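You operate a simulated robot arm through the tools that you are given. There is no shell and no other tool. Be economical: measure what you need, move in short steps, check, and stop when the job is done.

You run a simulated robot arm. Do the job below in one go: nothing can be reset, and whatever is moved stays where it is left.

## Task
Finish rolling the blue band, rack the full core and lay tag 57 on top of it.
Fine: brake to HELD and feed lever off before the core comes off; use the free peg of the core rack.
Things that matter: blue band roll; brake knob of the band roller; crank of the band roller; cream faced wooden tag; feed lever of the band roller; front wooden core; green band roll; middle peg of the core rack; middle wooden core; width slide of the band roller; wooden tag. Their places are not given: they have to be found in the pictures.

The check looks at the end state, three seconds after you hand in, the way a careful person would. Anything else that was tipped, shoved, dropped, spilled or broken makes it a failure.

## Robot
A 6-joint arm with a two-finger parallel gripper, fixed in place. Base frame: the origin is at the foot of the arm, x ahead of it, y to its left, z up; the work surface is at about z = 78. Units: cm, rad, N and s.
With the tool pointing down near the work surface it reaches from about 26 to 68 cm from the base axis. Its first joint turns from -1.152 to 1.152 rad. Payload 2.9 kg.
The TCP is the grasp point between the finger pads, 3 cm short of the fingertips. In the tool frame z runs along the fingers and y along their closing line. Largest opening 11 cm; finger width 2, thickness 1; the body of the gripper, 4.8 by 11.2 cm, starts 5.5 cm behind the TCP.
Orientation is that of the tool frame in the base frame, as a unit quaternion [x, y, z, w]. With the fingers straight down and closing along the base's y, the tool's x points along the base's -x, its y along +y and its z along -z.

## Interface
- The arm moves only by the tool apply_moves. Its argument "rows" is a list of rows, each a list of 7 numbers: the shift along the tool's x, y, z in cm, then the turn, a rotation vector about the tool's x, y, z in rad, then the gripper command, from -1 (fully open) to 1 (shut), values between in proportion. In form: [[dx, dy, dz, wx, wy, wz, fingers], ...]. A call has 1 to 12 rows; each row is the pose to reach, as a shift and turn from the pose commanded when the call began, along the tool's axes at that moment. A row lasts 0.2 s, in which the tool goes at most 5 cm and 0.15 rad; a call with a longer step from one row to the next is refused whole, and so is a gripper value outside its range. Where a pose cannot be reached the arm comes as near as it can. A force on the tool above 80 N (or 10 N above the force at the start of the call, whichever is more), or a blocked arm, ends the call early, and 0.2 s more pass. Each finger travels about 10.8 cm/s and halts on what it meets, pressing with about 27 N; the grip force reading is that of the motor and also rises with nothing between the fingers. The clock runs only during rows and for 0.2 s after the last one: add rows that repeat a pose to give the fingers time. It gives the time, the measured TCP pose, the force on the tool (base axes), the opening and the grip force at its end, in the units of the frame above (readings bear some noise), with the torque about the TCP (base axes, N m) and any sound that the robot's microphone picked up.
- Cameras (640 x 400 px; columns grow to the right, rows downward): "scene" is fixed at [7.01, 41.73, 138.18]; the picture's right is [-0.86, -0.51, 0.00], its down [-0.26, 0.44, -0.86] and it looks along [0.44, -0.74, -0.51] (base axes); focal length 329 px, centre (320, 200). "wrist" rides on the gripper at [7.2, 1.7, -10.3] in the tool frame; the picture's right is [-0.23, 0.97, 0.00], its down [-0.76, -0.18, -0.62] and it looks along [-0.61, -0.14, 0.78] (tool axes); focal length 222 px, centre (320, 200).
- snapshot(camera): a new picture of that camera. It takes no simulated time.
- pixel_to_xyz(camera, pixels): there is no depth. For up to 12 entries [column, row, z] of the newest picture of that camera ("zoom" is the newest enlarged one), the place [x, y] in the base frame at which the ray of that pixel passes the height z, good to about 0.2 cm, but the place of the scene camera against the robot may be out by one fixed shift of up to 1.2 cm in any direction. It takes no simulated time.
- inspect(camera, box): a new picture of the part [left, top, right, bottom] of that camera's present view, enlarged. It takes no simulated time.
- hand_in(): hands the job in; it is judged then, once.

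Work in short steps. Measure before you move; look again where a grasp or a placing could have gone wrong, and mend it. You have 80 turns and 34 pictures in all, those below and enlarged ones among them. Open the gripper and draw the arm clear of the work before you hand the job in, unless the task says otherwise; then end with one line.

The tools are called after ">>>" as a command line: name --pt "numbers of a row" for each row, then --argument value for the rest, lists and objects as JSON in quotes. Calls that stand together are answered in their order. apply_moves: Moves the arm, as the interface text tells. Its arguments: {"type":"object","properties":{"rows":{"type":"array","items":{"type":"array","items":{"type":"number"}}}},"required":["rows"]} The other tools are called the same way: snapshot (camera) takes a picture; pixel_to_xyz (camera, pixels) gives the place at which the rays of pixels pass given heights; inspect (camera, box) takes an enlarged picture of a part of a camera's view; hand_in () hands the job in.

At the start:

```text
time_s: 0.0
ee_pos: [31.24, -37.73, 112.16]
ee_rot: [0.0, 1.0, 0.0, 0.0]
contact_force: [-0.4, -0.8, 0.1]
torque: [0.01, 0.0, -0.03]
width: 11.02
grip_force: 0.0
```

scene: 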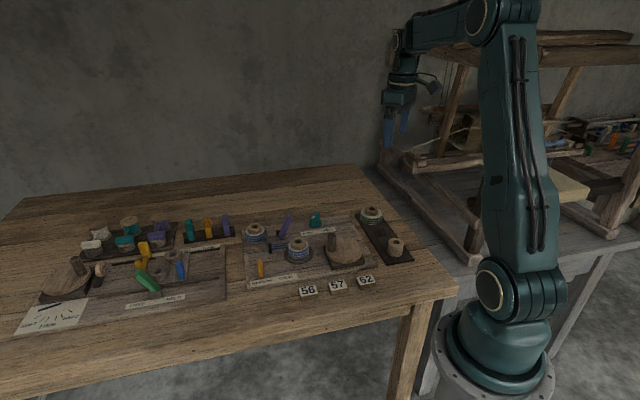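
wrist: 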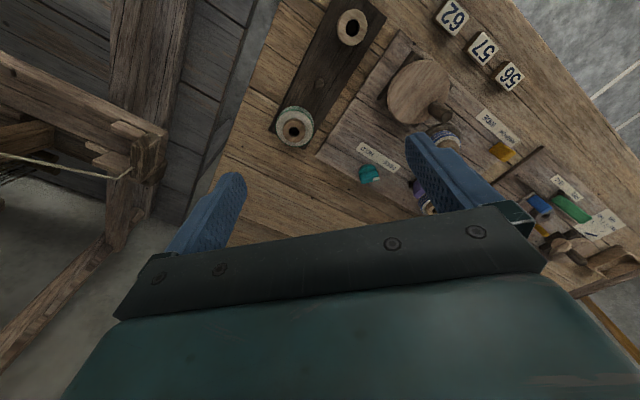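

I begin by enlarging the work areas in the scene view: the band roller around (310,245) and the left station around (140,260).

>>> inspect --camera "scene" --box '[230, 190, 420, 305]'

>>> inspect --camera "scene" --box '[10, 205, 240, 345]'

```text
3.37 times, centred on (325, 248) of scene
```

zoom: 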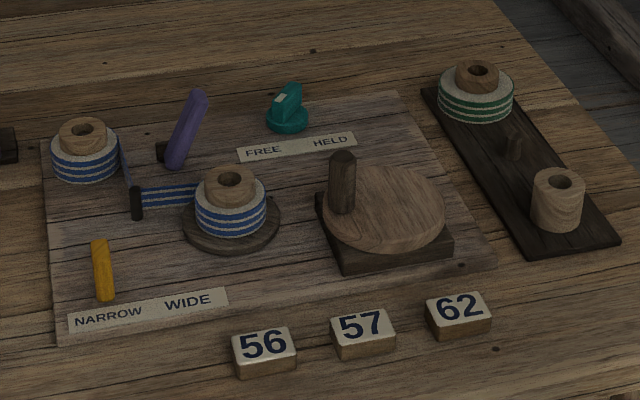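

```text
2.78 times, centred on (125, 275) of scene
```

zoom: 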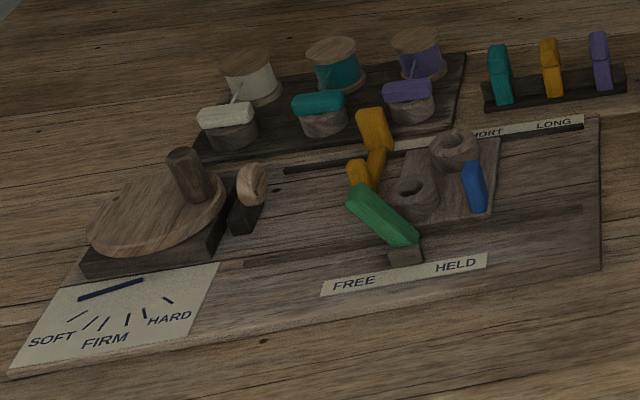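

The take-up core, crank, brake knob, lever and rack are all in view. I now locate them roughly from scene pixels at guessed heights.

>>> pixel_to_xyz --camera "scene" --pixels '[[298.3, 241.5, 85], [331.8, 234.7, 86], [344.3, 249.5, 82], [316, 216.8, 82], [288.5, 216.8, 84], [281, 237.6, 80], [254.7, 227, 84], [382.3, 230.2, 81], [396.2, 242, 83], [337.5, 285, 80], [259.7, 261, 81], [371, 211, 84]]'

>>> pixel_to_xyz --camera "wrist" --pixels '[[352, 27, 83], [295, 130, 84], [320, 83, 81], [421, 92, 82], [437, 112, 86], [370, 172, 82], [484, 48, 79.5], [452, 17, 79.5], [509, 76, 79.5], [445, 135, 85]]'

```text
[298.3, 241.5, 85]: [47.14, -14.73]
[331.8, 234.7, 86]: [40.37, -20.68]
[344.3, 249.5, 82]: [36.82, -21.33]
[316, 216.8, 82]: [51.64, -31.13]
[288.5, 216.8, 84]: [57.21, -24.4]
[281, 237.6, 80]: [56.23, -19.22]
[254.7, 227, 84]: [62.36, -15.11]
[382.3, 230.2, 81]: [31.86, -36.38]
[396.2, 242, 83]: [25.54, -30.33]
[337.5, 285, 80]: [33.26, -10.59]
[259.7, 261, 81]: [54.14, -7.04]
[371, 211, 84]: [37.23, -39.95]
```

```text
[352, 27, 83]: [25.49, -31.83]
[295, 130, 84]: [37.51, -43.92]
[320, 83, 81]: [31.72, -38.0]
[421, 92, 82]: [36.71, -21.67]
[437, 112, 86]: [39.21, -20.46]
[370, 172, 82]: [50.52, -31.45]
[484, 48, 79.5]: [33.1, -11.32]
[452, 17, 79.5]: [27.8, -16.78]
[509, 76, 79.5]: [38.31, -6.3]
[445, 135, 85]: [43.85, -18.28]
```

The wrist and scene views agree to about 1–3 cm. I move the arm over to look closely at the roller with the wrist camera, staying high.

>>> apply_moves --pt "0 4 1.5 0 0 0 -1" --pt "0 8 3 0 0 0 -1" --pt "0 12 4.5 0 0 0 -1" --pt "0 16 6 0 0 0 -1" --pt "0 20 8 0 0 0 -1" --pt "0 22 10 0 0 0 -1" --pt "0 22 10 0 0 0 -1"

>>> snapshot --camera "wrist"

```text
time_s: 1.6
ee_pos: [31.13, -15.83, 102.34]
ee_rot: [0.0, 1.0, 0.0, 0.0]
contact_force: [0.3, -0.2, 0.5]
torque: [-0.02, 0.02, 0.0]
width: 11.02
grip_force: 0.1
```

```text
29 pictures are left
```

wrist: 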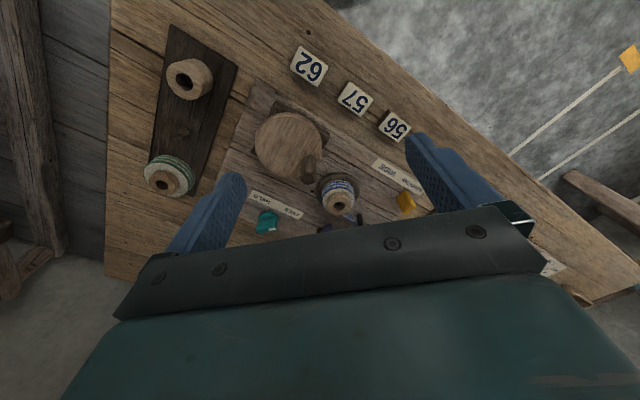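

The camera sees mostly what lies nearer the base than the tool, so I shift out to x≈46 to get the roller in the clear part of the picture, and measure items already visible.

>>> apply_moves --pt "-4 -1 0 0 0 0 -1" --pt "-8 -2 0 0 0 0 -1" --pt "-12 -3 0 0 0 0 -1" --pt "-16 -4 0 0 0 0 -1" --pt "-18 -5 0 0 0 0 -1" --pt "-18 -5 0 0 0 0 -1"

>>> inspect --camera "wrist" --box '[120, 0, 520, 250]'

```text
time_s: 3.0
ee_pos: [49.17, -20.65, 102.25]
ee_rot: [0.0, 1.0, 0.0, 0.0]
contact_force: [1.4, 0.0, -0.4]
torque: [-0.02, 0.0, -0.01]
width: 11.01
grip_force: 0.0
```

```text
1.60 times, centred on (320, 125) of wrist
```

zoom: 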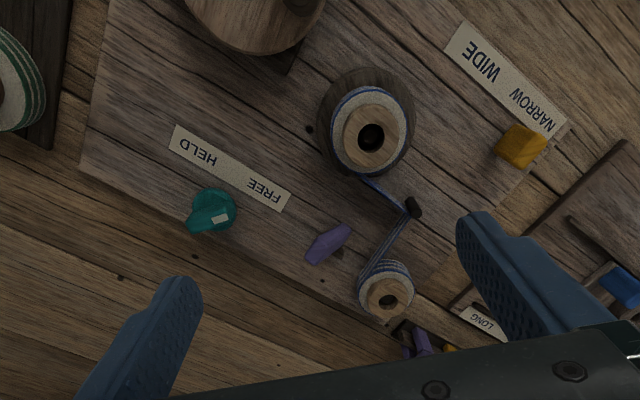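

The clear view shows the take-up roll (zoom 370,138), knob (212,210) with its mark toward FREE, lever (328,243), slide (522,146) and supply roll (388,300). I take their positions at two heights each.

>>> pixel_to_xyz --camera "zoom" --pixels '[[370, 138, 82], [370, 138, 86], [212, 208, 80], [212, 208, 83], [318, 255, 84], [345, 230, 84], [345, 230, 80], [388, 300, 82], [388, 300, 86], [300, 2, 86], [522, 146, 82], [338, 252, 80]]'

>>> inspect --camera "scene" --box '[240, 200, 340, 262]'

```text
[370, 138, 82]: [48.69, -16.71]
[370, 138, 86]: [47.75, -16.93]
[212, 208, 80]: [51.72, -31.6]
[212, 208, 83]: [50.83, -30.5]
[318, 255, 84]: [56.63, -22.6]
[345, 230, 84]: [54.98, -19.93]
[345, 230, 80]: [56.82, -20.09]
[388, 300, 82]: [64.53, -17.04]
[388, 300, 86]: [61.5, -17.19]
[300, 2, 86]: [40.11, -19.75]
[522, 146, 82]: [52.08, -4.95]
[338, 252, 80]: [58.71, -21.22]
```

```text
6.40 times, centred on (290, 231) of scene
```

zoom: 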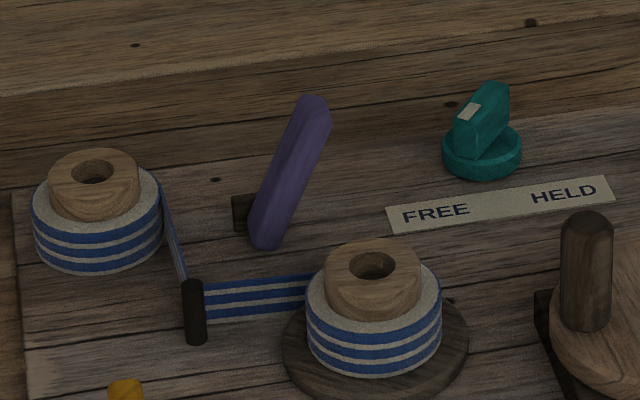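

The scene zoom shows the roller clearly: knob mark sits on FREE and the take-up roll's top is at about z=83. Next I move nearer the crank to measure its handle and centre.

>>> apply_moves --pt "2.5 -0.5 1.5 0 0 0 -1" --pt "5 -1 3 0 0 0 -1" --pt "6 -1.5 5 0 0 0 -1" --pt "6 -1.5 5 0 0 0 -1"

>>> snapshot --camera "wrist"

```text
time_s: 4.0
ee_pos: [43.29, -22.27, 97.42]
ee_rot: [0.0, 1.0, 0.0, 0.0]
contact_force: [0.0, -0.6, -0.6]
torque: [0.01, 0.0, -0.01]
width: 11.0
grip_force: 0.1
```

```text
26 pictures are left
```

wrist: 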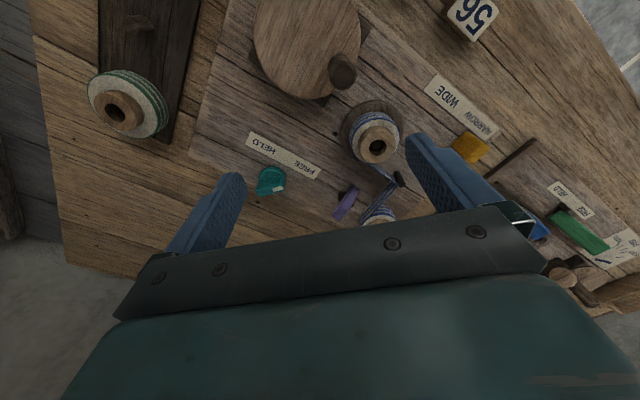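

Crank handle top is at (343,70), disc spanning columns 252–361 down to row 98. I query these and the other pieces at several heights.

>>> pixel_to_xyz --camera "wrist" --pixels '[[343, 70, 84], [343, 70, 86], [334, 82, 81], [307, 37, 81.5], [252, 37, 81.5], [361, 37, 81.5], [307, 98, 81.5], [377, 146, 83], [377, 146, 84], [270, 178, 81], [270, 178, 83], [117, 108, 84]]'

>>> pixel_to_xyz --camera "scene" --pixels '[[331.7, 234.8, 84], [331.7, 234.8, 86], [331.7, 250, 82], [348, 272, 84]]'

>>> inspect --camera "wrist" --box '[230, 0, 430, 125]'

```text
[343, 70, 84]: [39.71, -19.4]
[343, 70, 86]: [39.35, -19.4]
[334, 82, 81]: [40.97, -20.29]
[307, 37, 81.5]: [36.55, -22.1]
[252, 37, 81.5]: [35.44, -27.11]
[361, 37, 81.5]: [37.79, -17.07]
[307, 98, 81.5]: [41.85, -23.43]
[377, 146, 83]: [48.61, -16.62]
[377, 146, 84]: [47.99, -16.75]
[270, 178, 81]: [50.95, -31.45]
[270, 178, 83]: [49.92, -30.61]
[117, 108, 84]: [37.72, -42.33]
```

```text
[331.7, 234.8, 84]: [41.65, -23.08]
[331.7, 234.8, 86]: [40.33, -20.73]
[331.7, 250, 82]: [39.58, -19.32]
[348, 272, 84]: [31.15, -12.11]
```

```text
3.20 times, centred on (330, 62) of wrist
```

zoom: 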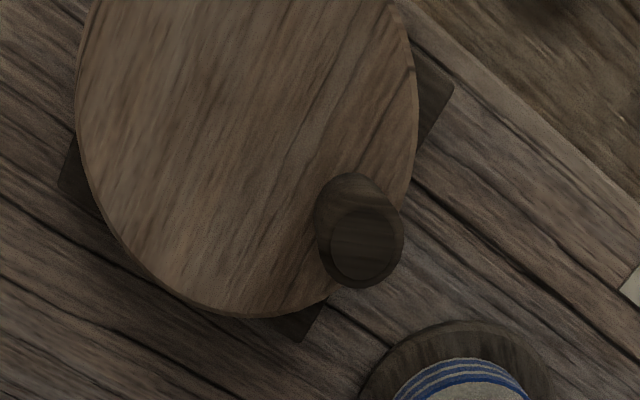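

The handle stands at about (39.8,-19.4) with its top near z=87, the disc centre about (37.2,-22.1). I go over it with fingers 5 cm open and lower to z≈85.6.

>>> apply_moves --pt "2 1.5 0 0 0 0 -0.5" --pt "3.5 2.9 0 0 0 0 0.0" --pt "3.5 2.9 3 0 0 0 0.1" --pt "3.5 2.9 6 0 0 0 0.1" --pt "3.5 2.9 9 0 0 0 0.1" --pt "3.5 2.9 11 0 0 0 0.1" --pt "3.5 2.9 11.8 0 0 0 0.1" --pt "3.5 2.9 11.8 0 0 0 0.1"

>>> inspect --camera "scene" --box '[260, 180, 400, 268]'

```text
time_s: 5.8
ee_pos: [39.77, -19.22, 85.65]
ee_rot: [0.0, 1.0, -0.001, 0.0]
contact_force: [-0.2, -0.9, -0.3]
torque: [-0.03, 0.01, -0.04]
width: 4.95
grip_force: 0.1
```

```text
4.55 times, centred on (330, 224) of scene
```

zoom: 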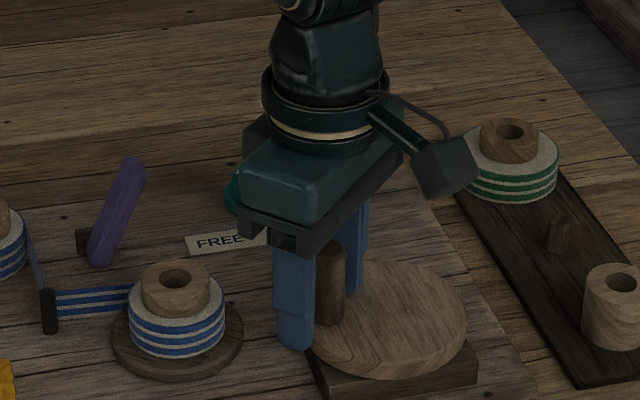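

The handle stands between the fingers (zoom 330,285). I close on it.

>>> apply_moves --pt "0 0 0 0 0 0 0.6" --pt "0 0 0 0 0 0 1" --pt "0 0 0 0 0 0 1"

```text
time_s: 6.6
ee_pos: [39.9, -19.29, 85.55]
ee_rot: [0.0, 1.0, 0.0, 0.001]
contact_force: [-0.9, 0.1, -3.7]
torque: [-0.67, 0.03, 0.04]
width: 2.15
grip_force: 45.1
```

Gripped at width 2.15. I turn the crank clockwise seen from above by about 45° in small steps as a test, watching force.

>>> apply_moves --pt "-0.64 -0.78 0 0 0 0 1" --pt "-1.05 -1.7 0 0 0 0 1" --pt "-1.21 -2.69 0 0 0 0 1" --pt "-1.21 -2.69 0 0 0 0 1"

>>> inspect --camera "scene" --box '[240, 180, 400, 280]'

```text
time_s: 7.6
ee_pos: [41.19, -22.14, 85.54]
ee_rot: [-0.002, 1.0, -0.001, 0.003]
contact_force: [18.2, -0.1, 0.1]
torque: [1.15, -0.09, -0.01]
width: 2.15
grip_force: 44.9
```

```text
4.00 times, centred on (320, 230) of scene
```

zoom: 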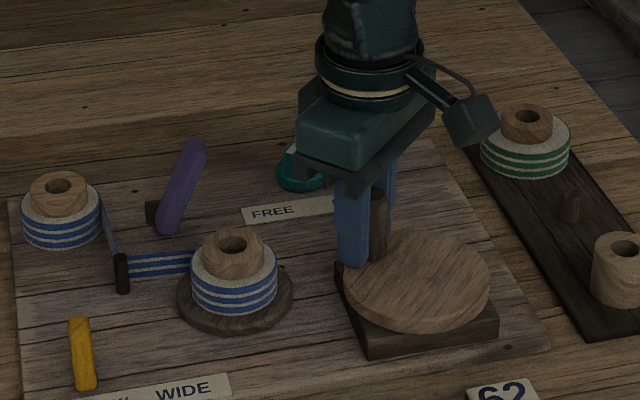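

The crank follows; +18 N along x suggests the centre is slightly farther out, so I use centre (37.45,-22.1), r=3.8 and go through another half turn.

>>> apply_moves --pt "0.34 -2.02 0 0 0 0 1" --pt "1.73 -3.41 0 0 0 0 1" --pt "3.63 -3.92 0 0 0 0 1" --pt "3.63 -3.92 0 0 0 0 1"

```text
time_s: 8.6
ee_pos: [37.35, -25.68, 85.49]
ee_rot: [-0.003, 1.0, 0.002, 0.0]
contact_force: [1.8, 34.3, 41.7]
torque: [-1.38, 0.8, -0.16]
width: 2.22
grip_force: 44.6
```

Now the handle pulls toward the centre (34 N in y), so radius is nearer 3.65 with centre (37.5,-21.9). I correct and go on another quarter.

>>> apply_moves --pt "-0.05 0.35 0 0 0 0 1" --pt "1.78 0.84 0 0 0 0 1" --pt "3.11 2.17 0 0 0 0 1" --pt "3.6 4.0 0 0 0 0 1" --pt "3.6 4.0 0 0 0 0 1"

```text
time_s: 9.8
ee_pos: [33.86, -21.94, 85.51]
ee_rot: [0.0, 1.0, -0.002, 0.004]
contact_force: [20.3, -0.5, 13.2]
torque: [0.78, -0.16, 0.0]
width: 2.15
grip_force: 45.0
```

Refined centre is (37.62,-21.92), r=3.6. I continue the circle back to angle 0, which makes one turn.

>>> apply_moves --pt "-0.17 -0.02 0 0 0 0 1" --pt "-0.65 1.78 0 0 0 0 1" --pt "-1.97 3.1 0 0 0 0 1" --pt "-3.77 3.58 0 0 0 0 1" --pt "-5.57 3.1 0 0 0 0 1" --pt "-6.89 1.78 0 0 0 0 1" --pt "-7.37 -0.02 0 0 0 0 1" --pt "-7.37 -0.02 0 0 0 0 1"

>>> inspect --camera "scene" --box '[240, 180, 400, 280]'

```text
time_s: 11.6
ee_pos: [41.09, -22.06, 85.54]
ee_rot: [0.0, 1.0, 0.0, 0.0]
contact_force: [-8.3, -1.0, 22.6]
torque: [0.62, -0.85, 0.02]
width: 2.15
grip_force: 44.7
```

```text
4.00 times, centred on (320, 230) of scene
```

zoom: 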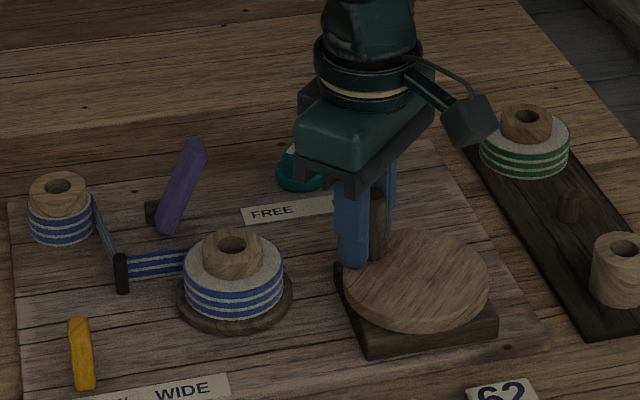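

The supply roll shrank and the take-up grew, so direction and feed are right. I continue another turn in one call, since a jam or a force rise ends it early.

>>> apply_moves --pt "0.53 -1.82 0 0 0 0 1" --pt "1.83 -3.12 0 0 0 0 1" --pt "3.62 -3.6 0 0 0 0 1" --pt "5.41 -3.12 0 0 0 0 1" --pt "6.71 -1.82 0 0 0 0 1" --pt "7.19 -0.03 0 0 0 0 1" --pt "7.19 -0.03 0 0 0 0 1"

>>> inspect --camera "scene" --box '[240, 180, 400, 280]'

```text
time_s: 13.2
ee_pos: [33.86, -22.02, 85.45]
ee_rot: [-0.001, 1.0, 0.0, 0.002]
contact_force: [4.3, -0.4, 17.5]
torque: [-0.56, 1.19, -0.03]
width: 2.15
grip_force: 45.0
```

```text
4.00 times, centred on (320, 230) of scene
```

zoom: 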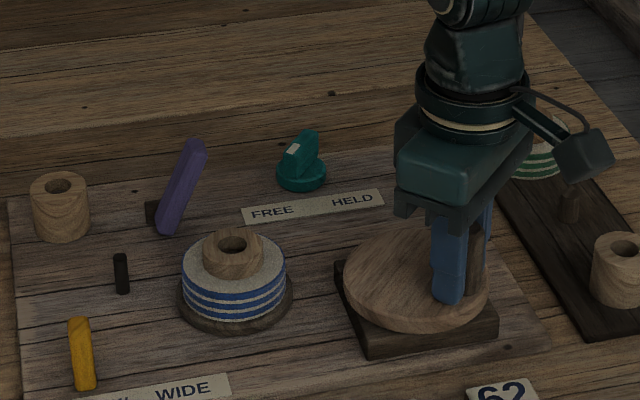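

The supply core is bare and the band is fully on the take-up. I release the handle, rise, and go over to look at the brake knob and lever.

>>> apply_moves --pt "0 0 0 0 0 0 0.2" --pt "0 0 0 0 0 0 0.1" --pt "0 0 -5 0 0 0 0.1" --pt "0 0 -10 0 0 0 0" --pt "-5 -1 -10 0 0 0 -0.5" --pt "-10 -2 -10 0 0 0 -1" --pt "-14 -4 -10 0 0 0 -1" --pt "-18 -6 -10 0 0 0 -1" --pt "-21 -7 -10 0 0 0 -1" --pt "-21 -7 -10 0 0 0 -1"

>>> inspect --camera "wrist" --box '[180, 0, 500, 200]'

```text
refused: row 5 steps farther than a row can; nothing moved
```

```text
2.00 times, centred on (340, 100) of wrist
```

zoom: 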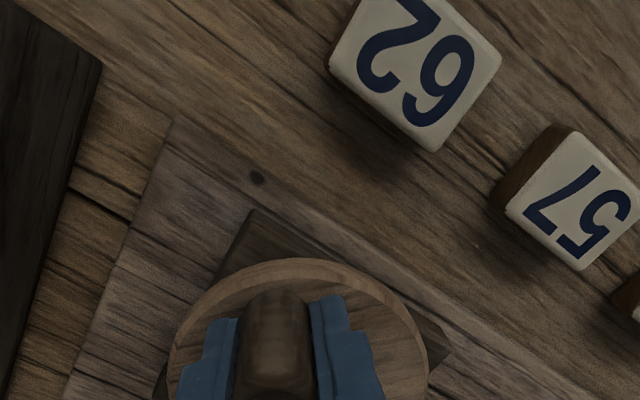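

The combined step was too long; nothing moved. I redo it with shorter steps and also measure the tag 57 corners from this close view.

>>> pixel_to_xyz --camera "zoom" --pixels '[[567, 131, 80], [507, 210, 80], [581, 270, 80], [576, 203, 80], [495, 195, 78]]'

>>> apply_moves --pt "0 0 0 0 0 0 0.2" --pt "0 0 0 0 0 0 0.1" --pt "0 0 -4 0 0 0 0.1" --pt "0 0 -8 0 0 0 0" --pt "-4 -1 -9 0 0 0 -0.5" --pt "-8 -2 -9 0 0 0 -1" --pt "-12 -4 -9 0 0 0 -1" --pt "-16 -6 -9 0 0 0 -1" --pt "-20 -7 -9 0 0 0 -1" --pt "-21 -7 -9 0 0 0 -1" --pt "-21 -7 -9 0 0 0 -1"

>>> inspect --camera "wrist" --box '[180, 0, 500, 200]'

```text
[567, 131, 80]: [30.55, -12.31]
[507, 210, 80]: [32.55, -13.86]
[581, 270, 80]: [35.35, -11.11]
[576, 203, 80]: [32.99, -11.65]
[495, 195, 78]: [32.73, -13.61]
```

```text
time_s: 15.6
ee_pos: [54.94, -29.07, 94.26]
ee_rot: [-0.001, 1.0, 0.0, 0.0]
contact_force: [-0.6, 0.1, 0.2]
torque: [0.0, 0.0, -0.02]
width: 11.0
grip_force: 0.0
```

```text
2.00 times, centred on (340, 100) of wrist
```

zoom: 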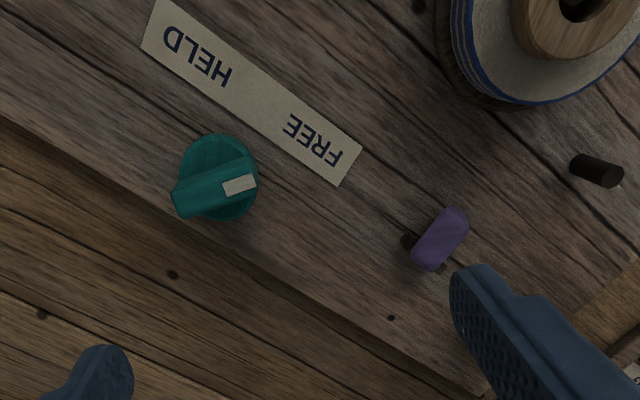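

The mark points at FREE and HELD lies ~80° counter-clockwise from it. I triangulate the knob and lever using this view and the scene.

>>> pixel_to_xyz --camera "zoom" --pixels '[[240, 185, 82], [240, 185, 84], [220, 180, 80], [318, 140, 79], [195, 55, 79], [178, 200, 83], [452, 225, 82], [452, 225, 86], [425, 258, 80], [425, 258, 84], [408, 242, 79], [440, 268, 79]]'

>>> pixel_to_xyz --camera "scene" --pixels '[[313.4, 217.3, 81], [313.4, 217.3, 82], [313.4, 217.3, 84], [288.6, 216.8, 84], [288.6, 216.8, 86], [280.9, 237.3, 79], [280.9, 237.3, 81], [277.5, 233, 80]]'

```text
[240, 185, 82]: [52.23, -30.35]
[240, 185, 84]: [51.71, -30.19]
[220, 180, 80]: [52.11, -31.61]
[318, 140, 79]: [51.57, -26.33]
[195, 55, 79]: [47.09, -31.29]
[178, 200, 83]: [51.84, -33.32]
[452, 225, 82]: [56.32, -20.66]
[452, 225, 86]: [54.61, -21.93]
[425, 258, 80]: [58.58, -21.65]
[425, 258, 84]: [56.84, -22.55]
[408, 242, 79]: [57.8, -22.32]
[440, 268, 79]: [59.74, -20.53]
```

```text
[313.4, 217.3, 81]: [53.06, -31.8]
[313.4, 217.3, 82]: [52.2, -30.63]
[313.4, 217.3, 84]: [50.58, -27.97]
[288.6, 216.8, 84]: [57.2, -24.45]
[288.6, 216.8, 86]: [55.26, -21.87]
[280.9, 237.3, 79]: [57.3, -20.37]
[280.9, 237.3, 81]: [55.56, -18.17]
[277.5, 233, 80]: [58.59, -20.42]
```

Knob ridge lies along base y centred near (52.1,-31.7); it must turn about +81° (from above counter-clockwise). I turn the gripper so it closes along x, above the knob.

>>> apply_moves --pt "0.5 -0.5 0 0 0 0.14 -0.5" --pt "1 -1 0 0 0 0.28 0" --pt "1.5 -1.5 0 0 0 0.42 0.1" --pt "2 -2 0 0 0 0.56 0.1" --pt "2.84 -2.58 0 0 0 0.7 0.1" --pt "2.84 -2.58 0 0 0 0.84 0.1" --pt "2.84 -2.58 0 0 0 0.98 0.1" --pt "2.84 -2.58 0 0 0 1.12 0.1" --pt "2.84 -2.58 0 0 0 1.26 0.1" --pt "2.84 -2.58 0 0 0 1.4 0.1" --pt "2.84 -2.58 0 0 0 1.53 0.1" --pt "2.84 -2.58 0 0 0 1.53 0.1"

>>> snapshot --camera "wrist"

```text
time_s: 18.2
ee_pos: [52.13, -31.7, 94.47]
ee_rot: [0.694, 0.72, -0.001, 0.0]
contact_force: [-0.3, 0.1, -0.8]
torque: [-0.03, -0.02, 0.0]
width: 4.95
grip_force: 0.0
```

```text
18 pictures are left
```

wrist: 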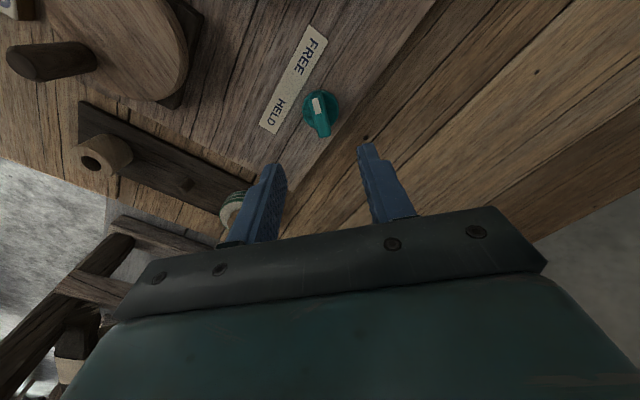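

Knob ridge runs in the picture from (317,98) to (323,135). I check its base position with this rotated view.

>>> pixel_to_xyz --camera "wrist" --pixels '[[317, 100, 82], [323, 132, 82], [319, 112, 80], [317, 100, 83], [323, 132, 83], [185, 183, 81], [233, 208, 84]]'

```text
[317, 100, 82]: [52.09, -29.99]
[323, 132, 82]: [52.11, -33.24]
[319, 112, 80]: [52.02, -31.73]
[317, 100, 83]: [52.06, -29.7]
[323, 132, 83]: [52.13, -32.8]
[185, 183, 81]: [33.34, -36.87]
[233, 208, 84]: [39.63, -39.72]
```

The ridge is centred under the TCP and aligned. I lower to z≈83.7 (tips at 80.7) and close.

>>> apply_moves --pt "0 0 4 0 0 0 0.1" --pt "0 0 8 0 0 0 0.1" --pt "0 0 10 0 0 0 0.1" --pt "0 0 10.7 0 0 0 0.1" --pt "0 0 10.7 0 0 0 0.7" --pt "0 0 10.7 0 0 0 1" --pt "0 0 10.7 0 0 0 1"

```text
time_s: 19.8
ee_pos: [51.99, -31.61, 83.71]
ee_rot: [0.692, 0.722, -0.001, -0.002]
contact_force: [-15.1, 0.5, 1.6]
torque: [0.1, 0.05, 0.83]
width: 1.4
grip_force: 44.7
```

Gripped at 1.4 cm. I turn it about +80° toward HELD.

>>> apply_moves --pt "0 -0.12 0 0 0 -0.14 1" --pt "0 -0.12 0 0 0 -0.28 1" --pt "0 -0.12 0 0 0 -0.42 1" --pt "0 -0.12 0 0 0 -0.56 1" --pt "0 -0.12 0 0 0 -0.7 1" --pt "0 -0.12 0 0 0 -0.84 1" --pt "0 -0.12 0 0 0 -0.98 1" --pt "0 -0.12 0 0 0 -1.12 1" --pt "0 -0.12 0 0 0 -1.26 1" --pt "0 -0.12 0 0 0 -1.4 1" --pt "0 -0.12 0 0 0 -1.4 1"

```text
time_s: 22.2
ee_pos: [52.09, -31.62, 83.7]
ee_rot: [0.064, 0.998, -0.001, 0.002]
contact_force: [5.5, -1.4, 1.2]
torque: [-0.01, -0.85, 0.02]
width: 1.38
grip_force: 45.3
```

No stop torque met. I release, rise, and move beside the lever to view both knob and lever closely.

>>> apply_moves --pt "0 0 0 0 0 0 0.2" --pt "0 0 0 0 0 0 0.1" --pt "0 0 -4 0 0 0 0.1" --pt "0 0 -8 0 0 0 0.1" --pt "-2 3 -8 0 0 -0.13 -0.5" --pt "-4 6 -8 0 0 -0.13 -1" --pt "-6 9 -8 0 0 -0.13 -1" --pt "-6.7 10.5 -8 0 0 -0.13 -1" --pt "-6.7 10.5 -8 0 0 -0.13 -1"

>>> inspect --camera "wrist" --box '[160, 0, 480, 200]'

>>> inspect --camera "scene" --box '[260, 200, 340, 250]'

```text
time_s: 24.2
ee_pos: [59.84, -22.02, 91.72]
ee_rot: [0.0, 1.0, 0.001, 0.0]
contact_force: [-1.0, 0.2, -0.4]
torque: [0.02, -0.04, 0.06]
width: 10.99
grip_force: 0.0
```

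```text
2.00 times, centred on (320, 100) of wrist
```

zoom: 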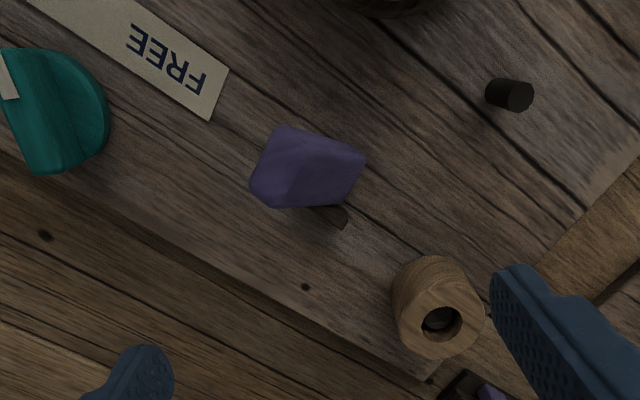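

```text
8.00 times, centred on (300, 225) of scene
```

zoom: 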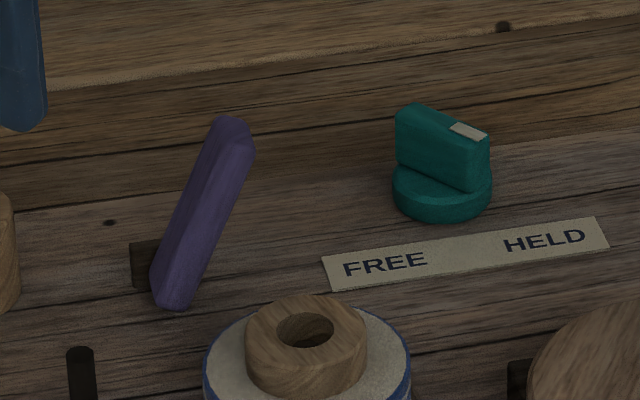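

The mark now points at HELD. The lever's upper end is the wide left end (268,185), its foot (355,165), the pivot block at (335,215); I measure them.

>>> pixel_to_xyz --camera "wrist" --pixels '[[295, 90, 85.5], [295, 90, 84.5], [336, 82, 79.5], [336, 82, 80.5], [328, 107, 79], [332, 112, 79], [285, 93, 85], [305, 64, 85], [300, 103, 85]]'

>>> pixel_to_xyz --camera "zoom" --pixels '[[232, 130, 85.5], [232, 130, 84.5], [170, 300, 79], [170, 300, 80], [135, 262, 80], [153, 262, 80]]'

```text
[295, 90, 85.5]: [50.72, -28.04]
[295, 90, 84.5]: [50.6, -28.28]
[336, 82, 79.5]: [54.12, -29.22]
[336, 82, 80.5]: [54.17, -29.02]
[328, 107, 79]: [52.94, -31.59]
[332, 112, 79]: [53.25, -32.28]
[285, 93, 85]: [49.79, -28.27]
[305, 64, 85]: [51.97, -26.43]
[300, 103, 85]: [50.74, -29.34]
```

```text
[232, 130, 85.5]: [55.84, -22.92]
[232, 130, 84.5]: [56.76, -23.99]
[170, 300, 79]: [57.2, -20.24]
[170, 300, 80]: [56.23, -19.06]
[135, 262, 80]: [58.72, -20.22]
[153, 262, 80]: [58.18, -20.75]
```

Manual geometry puts the lever foot at (57.2,-19.8) and its top at (55.5,-22.5,85), leaning toward the HELD side of the plate; off must be the other way. I position closed fingers behind it at about (53.2,-24.3), turned so their face pushes along the swing.

>>> apply_moves --pt "1.5 -0.5 0 0 0 0.12 -0.5" --pt "3 -1 0 0 0 0.25 0" --pt "4.5 -1.5 0 0 0 0.37 0.5" --pt "6 -2 0 0 0 0.5 1" --pt "6.64 -2.23 0 0 0 0.62 1" --pt "6.64 -2.23 0 0 0 0.73 1" --pt "6.64 -2.23 3 0 0 0.73 1" --pt "6.64 -2.23 5.5 0 0 0.73 1" --pt "6.64 -2.23 5.5 0 0 0.73 1"

>>> inspect --camera "scene" --box '[240, 185, 340, 248]'

```text
time_s: 26.2
ee_pos: [53.4, -24.14, 86.07]
ee_rot: [0.358, 0.934, 0.001, 0.0]
contact_force: [0.3, 0.6, -0.2]
torque: [0.0, -0.02, 0.01]
width: 0.0
grip_force: 26.8
```

```text
6.35 times, centred on (290, 216) of scene
```

zoom: 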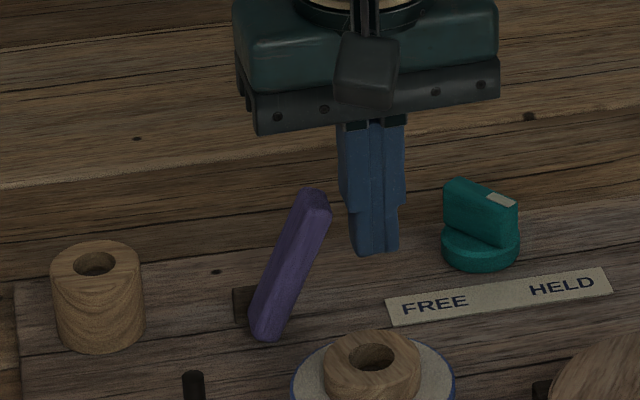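

Fingers stand just right of the lever in the picture. I push along the tool's y in small steps.

>>> apply_moves --pt "0 1 0 0 0 0 1" --pt "0 1.7 0 0 0 0 1" --pt "0 2.4 0 0 0 0 1" --pt "0 3.1 0 0 0 0 1" --pt "0 3.8 0 0 0 0 1"

```text
time_s: 27.4
ee_pos: [56.02, -21.36, 86.09]
ee_rot: [0.357, 0.934, 0.0, 0.001]
contact_force: [-0.4, -0.4, -0.4]
torque: [-0.03, 0.01, -0.02]
width: 0.0
grip_force: 27.2
```

Hardly any force yet; I go another 1.2 cm and look.

>>> apply_moves --pt "0 0.4 0 0 0 0 1" --pt "0 0.8 0 0 0 0 1" --pt "0 1.2 0 0 0 0 1"

>>> inspect --camera "scene" --box '[240, 185, 340, 248]'

```text
time_s: 28.2
ee_pos: [56.71, -20.6, 86.17]
ee_rot: [0.358, 0.934, 0.0, 0.0]
contact_force: [-0.6, -2.1, -0.5]
torque: [-0.04, 0.03, -0.02]
width: 0.0
grip_force: 27.2
```

```text
6.35 times, centred on (290, 216) of scene
```

zoom: 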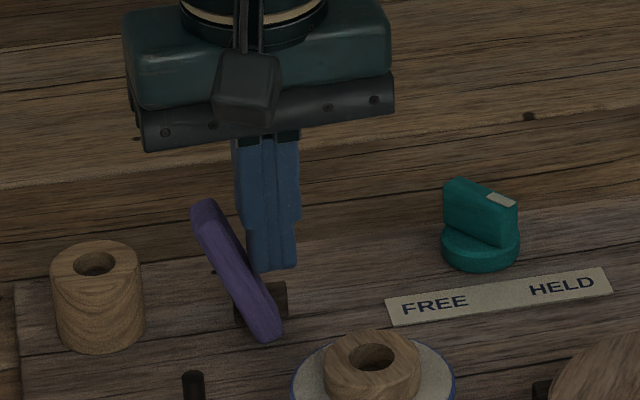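

The lever now leans the other way, mirror-like. I push a further 0.4 cm to see whether it is at its stop.

>>> apply_moves --pt "0 0.2 0 0 0 0 1" --pt "0 0.4 0 0 0 0 1" --pt "0 0.4 0 0 0 0 1"

```text
time_s: 29.0
ee_pos: [56.89, -20.5, 86.17]
ee_rot: [0.357, 0.934, -0.001, -0.001]
contact_force: [-11.9, -8.1, 1.9]
torque: [-0.24, 0.32, -0.11]
width: 0.0
grip_force: 26.7
```

At the stop (about 14 N). I back off, rise, turn back and go to look at the full core.

>>> apply_moves --pt "0 -1.5 0 0 0 0 1" --pt "0 -2 -3 0 0 0 1" --pt "0 -2 -7 0 0 -0.12 0.5" --pt "1 0 -9 0 0 -0.25 0" --pt "2 2 -9 0 0 -0.37 0" --pt "3 4 -9 0 0 -0.5 0" --pt "3 4 -9 0 0 -0.62 0" --pt "3 4 -9 0 0 -0.73 0" --pt "3 4 -9 0 0 -0.73 0"

>>> snapshot --camera "wrist"

```text
time_s: 31.0
ee_pos: [57.49, -15.24, 95.28]
ee_rot: [0.0, 1.0, -0.001, 0.0]
contact_force: [0.5, 0.1, 0.2]
torque: [-0.01, -0.02, 0.02]
width: 5.5
grip_force: 0.0
```

```text
13 pictures are left
```

wrist: 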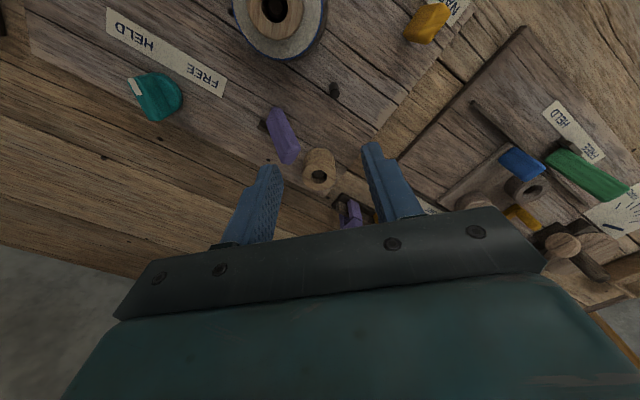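

Core top centre shows at about (276,10), nearly under the camera. I measure it.

>>> pixel_to_xyz --camera "wrist" --pixels '[[276, 10, 83], [276, 10, 84], [250, 10, 83], [303, 10, 83], [276, 39, 83], [234, 10, 82], [327, 10, 82]]'

>>> inspect --camera "wrist" --box '[220, 0, 340, 75]'

```text
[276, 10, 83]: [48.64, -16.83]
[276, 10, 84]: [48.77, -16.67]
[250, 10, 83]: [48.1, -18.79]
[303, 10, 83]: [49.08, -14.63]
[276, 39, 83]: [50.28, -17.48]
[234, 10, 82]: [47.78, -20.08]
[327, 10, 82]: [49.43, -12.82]
```

```text
5.33 times, centred on (280, 38) of wrist
```

zoom: 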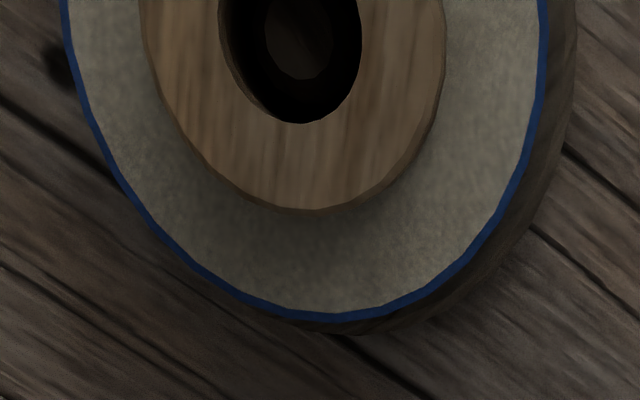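

The core is centred at about (48.5,-16.85) with its top at z≈83 and about 1.3 cm of bare core above the band. I go over it and lower so the tips are at about z=82.

>>> apply_moves --pt "3 -0.5 0 0 0 0 -0.18" --pt "6 -1 0 0 0 0 -0.18" --pt "9 -1.6 0 0 0 0 -0.18" --pt "9 -1.6 4 0 0 0 -0.18" --pt "9 -1.6 8 0 0 0 -0.18" --pt "9 -1.6 10 0 0 0 -0.18" --pt "9 -1.6 10.3 0 0 0 -0.18" --pt "9 -1.6 10.3 0 0 0 -0.18"

>>> inspect --camera "scene" --box '[250, 200, 350, 262]'

```text
time_s: 32.8
ee_pos: [48.5, -16.89, 85.29]
ee_rot: [-0.001, 1.0, -0.001, 0.005]
contact_force: [-7.7, 6.1, 52.7]
torque: [1.99, 0.39, 0.04]
width: 6.77
grip_force: 2.6
```

```text
6.40 times, centred on (300, 231) of scene
```

zoom: 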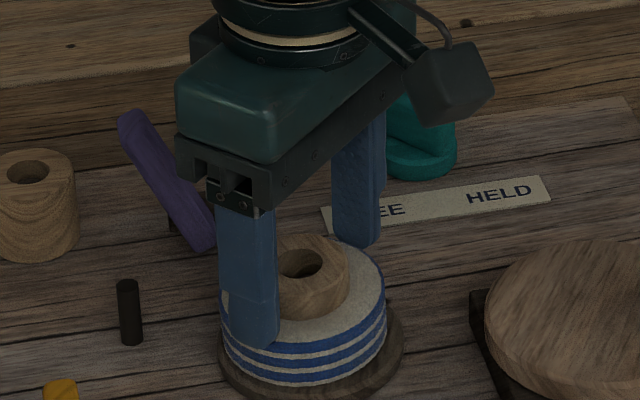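

The tips met the top of the band (z≈82.3). I rise 0.5 cm and close on the core.

>>> apply_moves --pt "0 0 -0.4 0 0 0 -0.18" --pt "0 0 -0.4 0 0 0 0.2" --pt "0 0 -0.4 0 0 0 0.6" --pt "0 0 -0.4 0 0 0 1" --pt "0 0 -0.4 0 0 0 1"

```text
time_s: 34.0
ee_pos: [48.27, -16.88, 85.41]
ee_rot: [0.0, 1.0, 0.0, 0.001]
contact_force: [-2.6, 1.6, 24.3]
torque: [0.04, 0.01, 0.01]
width: 4.06
grip_force: 27.0
```

Gripped at 4.06 cm. I lift it slowly and look.

>>> apply_moves --pt "0 0 -0.5 0 0 0 1" --pt "0 0 -1.2 0 0 0 1" --pt "0 0 -2.2 0 0 0 1" --pt "0 0 -4 0 0 0 1" --pt "0 0 -6 0 0 0 1" --pt "0 0 -8 0 0 0 1" --pt "0 0 -10 0 0 0 1" --pt "0 0 -10 0 0 0 1"

>>> inspect --camera "scene" --box '[240, 170, 400, 270]'

```text
time_s: 35.8
ee_pos: [48.52, -16.78, 95.45]
ee_rot: [-0.001, 1.0, 0.0, 0.001]
contact_force: [0.4, 0.4, 0.0]
torque: [0.02, 0.0, 0.01]
width: 0.0
grip_force: 27.0
```

```text
4.00 times, centred on (320, 220) of scene
```

zoom: 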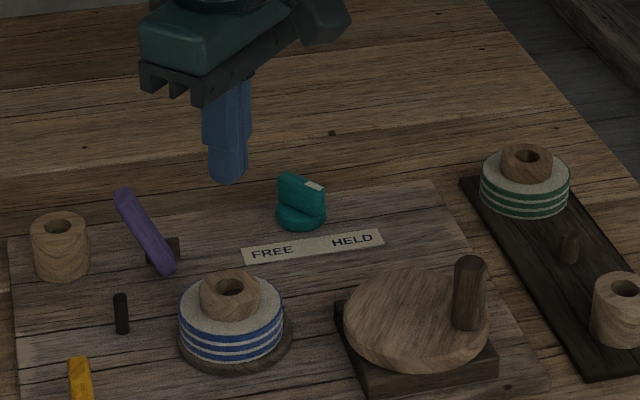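

The core slipped out of the tips and stayed on its spindle, undisturbed. I'll instead hold the whole roll around the band, closing across the rack's line (along 47°), with 9 cm opening.

>>> apply_moves --pt "0 0 0 0 0 0.13 0.5" --pt "0 0 0 0 0 0.26 0" --pt "0 0 0 0 0 0.39 -0.64" --pt "0 0 0 0 0 0.52 -0.64" --pt "0 0 0 0 0 0.65 -0.64" --pt "0 0 0 0 0 0.75 -0.64" --pt "0 0 4 0 0 0.75 -0.64" --pt "0 0 8 0 0 0.75 -0.64" --pt "0 0 10.5 0 0 0.75 -0.64" --pt "0 0 11.8 0 0 0.75 -0.64" --pt "0 0 11.8 0 0 0.75 -0.64"

>>> inspect --camera "scene" --box '[250, 200, 350, 262]'

```text
time_s: 38.2
ee_pos: [48.28, -16.86, 83.55]
ee_rot: [0.366, 0.931, -0.001, 0.0]
contact_force: [-0.3, -0.8, -0.8]
torque: [0.03, 0.03, 0.0]
width: 9.02
grip_force: 0.1
```

```text
6.40 times, centred on (300, 231) of scene
```

zoom: 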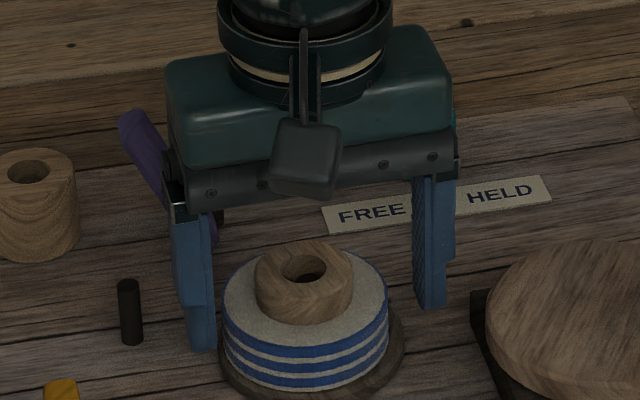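

Fingers straddle the roll. I nudge 0.2 cm to centre, then close around the band.

>>> apply_moves --pt "-0.1 0.18 0 0 0 0 -0.64" --pt "-0.1 0.18 0 0 0 0 0" --pt "-0.1 0.18 0 0 0 0 0.6" --pt "-0.1 0.18 0 0 0 0 1" --pt "-0.1 0.18 0 0 0 0 1"

```text
time_s: 39.4
ee_pos: [48.58, -16.88, 83.47]
ee_rot: [0.366, 0.931, 0.0, -0.001]
contact_force: [-0.1, -1.0, 2.5]
torque: [0.01, -0.04, 0.0]
width: 6.65
grip_force: 27.0
```

Gripped at 6.65 cm with hardly any side force, so it is centred. I lift slowly.

>>> apply_moves --pt "0 0 -0.3 0 0 0 1" --pt "0 0 -0.8 0 0 0 1" --pt "0 0 -1.4 0 0 0 1" --pt "0 0 -2 0 0 0 1" --pt "0 0 -3 0 0 0 1" --pt "0 0 -4.5 0 0 0 1" --pt "0 0 -6 0 0 0 1" --pt "0 0 -8 0 0 0 1" --pt "0 0 -10 0 0 0 1" --pt "0 0 -10 0 0 0 1"

>>> snapshot --camera "scene"

```text
time_s: 41.6
ee_pos: [48.43, -16.65, 93.56]
ee_rot: [0.366, 0.931, 0.001, 0.0]
contact_force: [0.1, 0.5, -0.3]
torque: [-0.01, -0.01, -0.01]
width: 6.61
grip_force: 27.0
```

```text
8 pictures are left
```

scene: 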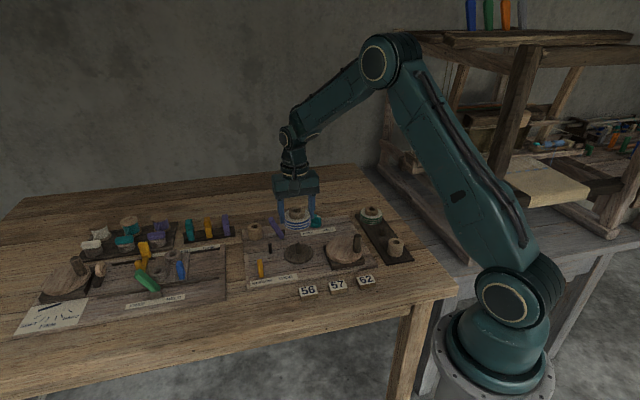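

The roll is lifted clear of its spindle. I carry it high toward the rack, to a spot from which the wrist camera can see the middle peg.

>>> apply_moves --pt "-0.5 -1.5 -2 0 0 0 1" --pt "-1.5 -5 -3.5 0 0 0 1" --pt "-2.5 -9 -3.5 0 0 0 1" --pt "-3.5 -13 -3.5 0 0 0 1" --pt "-4.5 -17 -3.5 0 0 0 1" --pt "-5.5 -21 -3.5 0 0 0 1" --pt "-6.5 -25 -3.5 0 0 0 1" --pt "-7.45 -27 -3.5 0 0 0 1" --pt "-7.45 -27 -3.5 0 0 0 1"

>>> snapshot --camera "wrist"

```text
time_s: 43.6
ee_pos: [35.67, -41.76, 96.96]
ee_rot: [0.365, 0.931, 0.0, 0.001]
contact_force: [-0.2, 0.2, -1.3]
torque: [0.02, 0.0, -0.03]
width: 6.63
grip_force: 27.0
```

```text
7 pictures are left
```

wrist: 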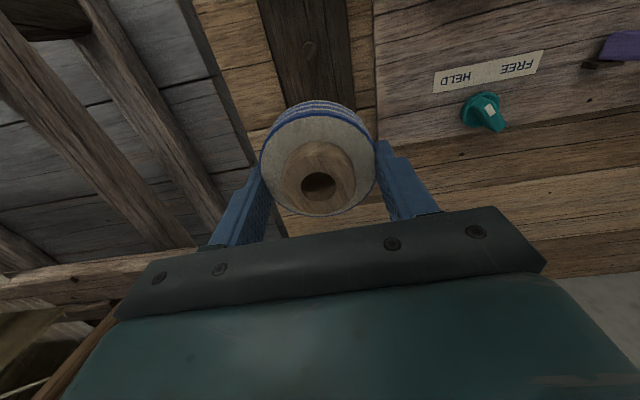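

The peg appears at about (308,46), the held core's hole at (319,186). I measure both.

>>> pixel_to_xyz --camera "wrist" --pixels '[[308, 45, 81], [308, 45, 80], [308, 45, 79], [318, 186, 96.8], [318, 186, 96.3], [262, 20, 79], [350, 20, 79], [272, 60, 79], [354, 60, 79]]'

>>> inspect --camera "wrist" --box '[250, 0, 378, 80]'

```text
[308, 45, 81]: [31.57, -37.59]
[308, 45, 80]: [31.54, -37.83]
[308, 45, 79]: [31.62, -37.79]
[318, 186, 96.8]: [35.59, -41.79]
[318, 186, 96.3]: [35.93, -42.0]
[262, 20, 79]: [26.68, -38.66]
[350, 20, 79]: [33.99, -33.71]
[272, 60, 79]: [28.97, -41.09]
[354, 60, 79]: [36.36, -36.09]
```

```text
5.00 times, centred on (314, 40) of wrist
```

zoom: 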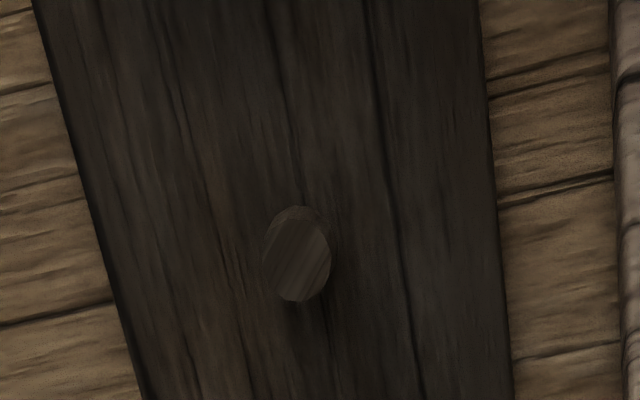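

The enlarged view shows the peg top centred at zoom (298,262). I measure that.

>>> pixel_to_xyz --camera "zoom" --pixels '[[299, 262, 80], [299, 262, 80.5], [299, 262, 81], [299, 262, 81.5], [290, 230, 79], [107, 262, 79], [501, 262, 79]]'

>>> pixel_to_xyz --camera "scene" --pixels '[[382.3, 228, 81], [382.3, 228, 82], [382.4, 232, 79]]'

```text
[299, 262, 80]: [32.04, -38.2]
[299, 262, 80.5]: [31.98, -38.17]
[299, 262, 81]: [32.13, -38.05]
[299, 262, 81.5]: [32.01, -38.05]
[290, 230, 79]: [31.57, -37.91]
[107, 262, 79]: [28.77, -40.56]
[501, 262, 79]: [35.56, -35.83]
```

```text
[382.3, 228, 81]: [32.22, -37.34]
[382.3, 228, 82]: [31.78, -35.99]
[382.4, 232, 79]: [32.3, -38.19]
```

Peg centre is (32.0,-38.1) and the held hole is centred on the TCP. I move over it and descend to z≈85.5 first.

>>> apply_moves --pt "2.5 0.1 0 0 0 0 1" --pt "5.19 0.19 0 0 0 0 1" --pt "5.19 0.19 4 0 0 0 1" --pt "5.19 0.19 8 0 0 0 1" --pt "5.19 0.19 10.5 0 0 0 1" --pt "5.19 0.19 11.4 0 0 0 1" --pt "5.19 0.19 11.4 0 0 0 1"

>>> inspect --camera "scene" --box '[330, 180, 430, 262]'

```text
time_s: 45.2
ee_pos: [32.09, -37.92, 85.6]
ee_rot: [0.366, 0.93, 0.0, -0.001]
contact_force: [0.7, -0.1, -0.1]
torque: [0.0, -0.01, 0.01]
width: 6.61
grip_force: 26.9
```

```text
4.88 times, centred on (380, 221) of scene
```

zoom: 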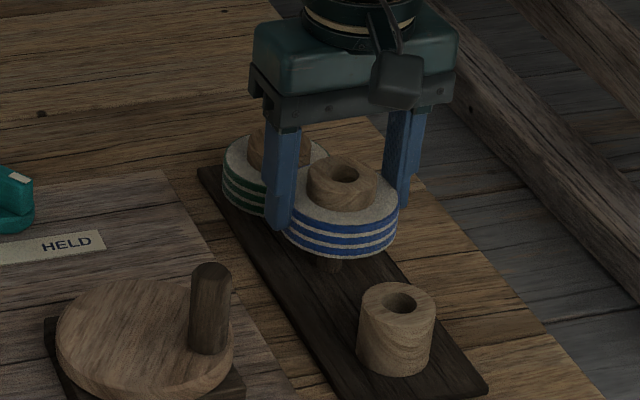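

The roll hangs just over the peg with similar columns (peg 382, hole ~383 at that height). I lower gently, watching for contact.

>>> apply_moves --pt "-0.05 0.0 0.8 0 0 0 1" --pt "-0.05 0.0 1.4 0 0 0 1" --pt "-0.05 0.0 2.0 0 0 0 1" --pt "-0.05 0.0 2.0 0 0 0 1"

```text
time_s: 46.2
ee_pos: [31.98, -38.04, 83.55]
ee_rot: [0.367, 0.93, -0.001, 0.0]
contact_force: [0.9, 0.6, -0.6]
torque: [0.0, -0.01, 0.02]
width: 6.61
grip_force: 27.2
```

No contact at z=83.55, so the peg seems to be entering. I keep lowering.

>>> apply_moves --pt "0 0 0.4 0 0 0 1" --pt "0 0 0.8 0 0 0 1" --pt "0 0 1.1 0 0 0 1" --pt "0 0 1.1 0 0 0 1"

```text
time_s: 47.2
ee_pos: [32.0, -38.05, 82.38]
ee_rot: [0.366, 0.931, 0.0, 0.0]
contact_force: [-0.6, -0.5, 0.2]
torque: [0.03, 0.03, 0.0]
width: 6.63
grip_force: 27.1
```

>>> apply_moves --pt "0 0 0.2 0 0 0 1" --pt "0 0 0.4 0 0 0 1" --pt "0 0 0.4 0 0 0 1"

```text
time_s: 48.0
ee_pos: [32.07, -38.07, 82.25]
ee_rot: [0.367, 0.93, 0.001, 0.0]
contact_force: [-3.0, 2.3, 10.6]
torque: [0.2, 0.07, 0.05]
width: 6.63
grip_force: 27.1
```

It has met the board at z=82.25. I open, rise straight up and look at the result.

>>> apply_moves --pt "0 0 -0.3 0 0 0 0.2" --pt "0 0 -0.3 0 0 0 -0.5" --pt "0 0 -0.3 0 0 0 -0.64" --pt "0 0 -3 0 0 0 -0.64" --pt "0 0 -7 0 0 0 -0.64" --pt "0 0 -11 0 0 0 -0.64" --pt "0 0 -12 0 0 0 -0.64" --pt "0 0 -12 0 0 0 -0.64"

>>> inspect --camera "scene" --box '[320, 190, 430, 300]'

```text
time_s: 49.8
ee_pos: [32.01, -38.08, 94.18]
ee_rot: [0.367, 0.93, -0.001, 0.0]
contact_force: [-0.7, 1.0, 0.2]
torque: [0.02, -0.01, 0.01]
width: 9.03
grip_force: 0.0
```

```text
3.64 times, centred on (375, 245) of scene
```

zoom: 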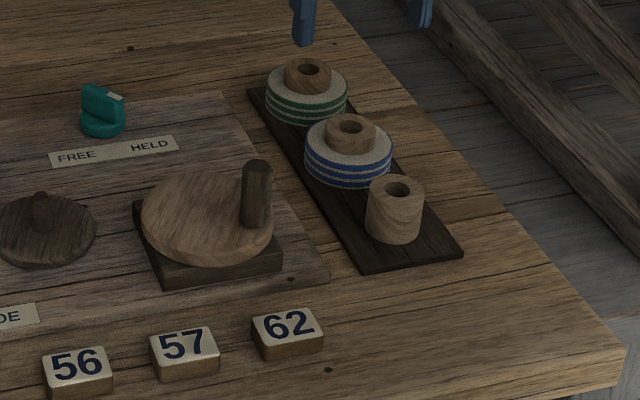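

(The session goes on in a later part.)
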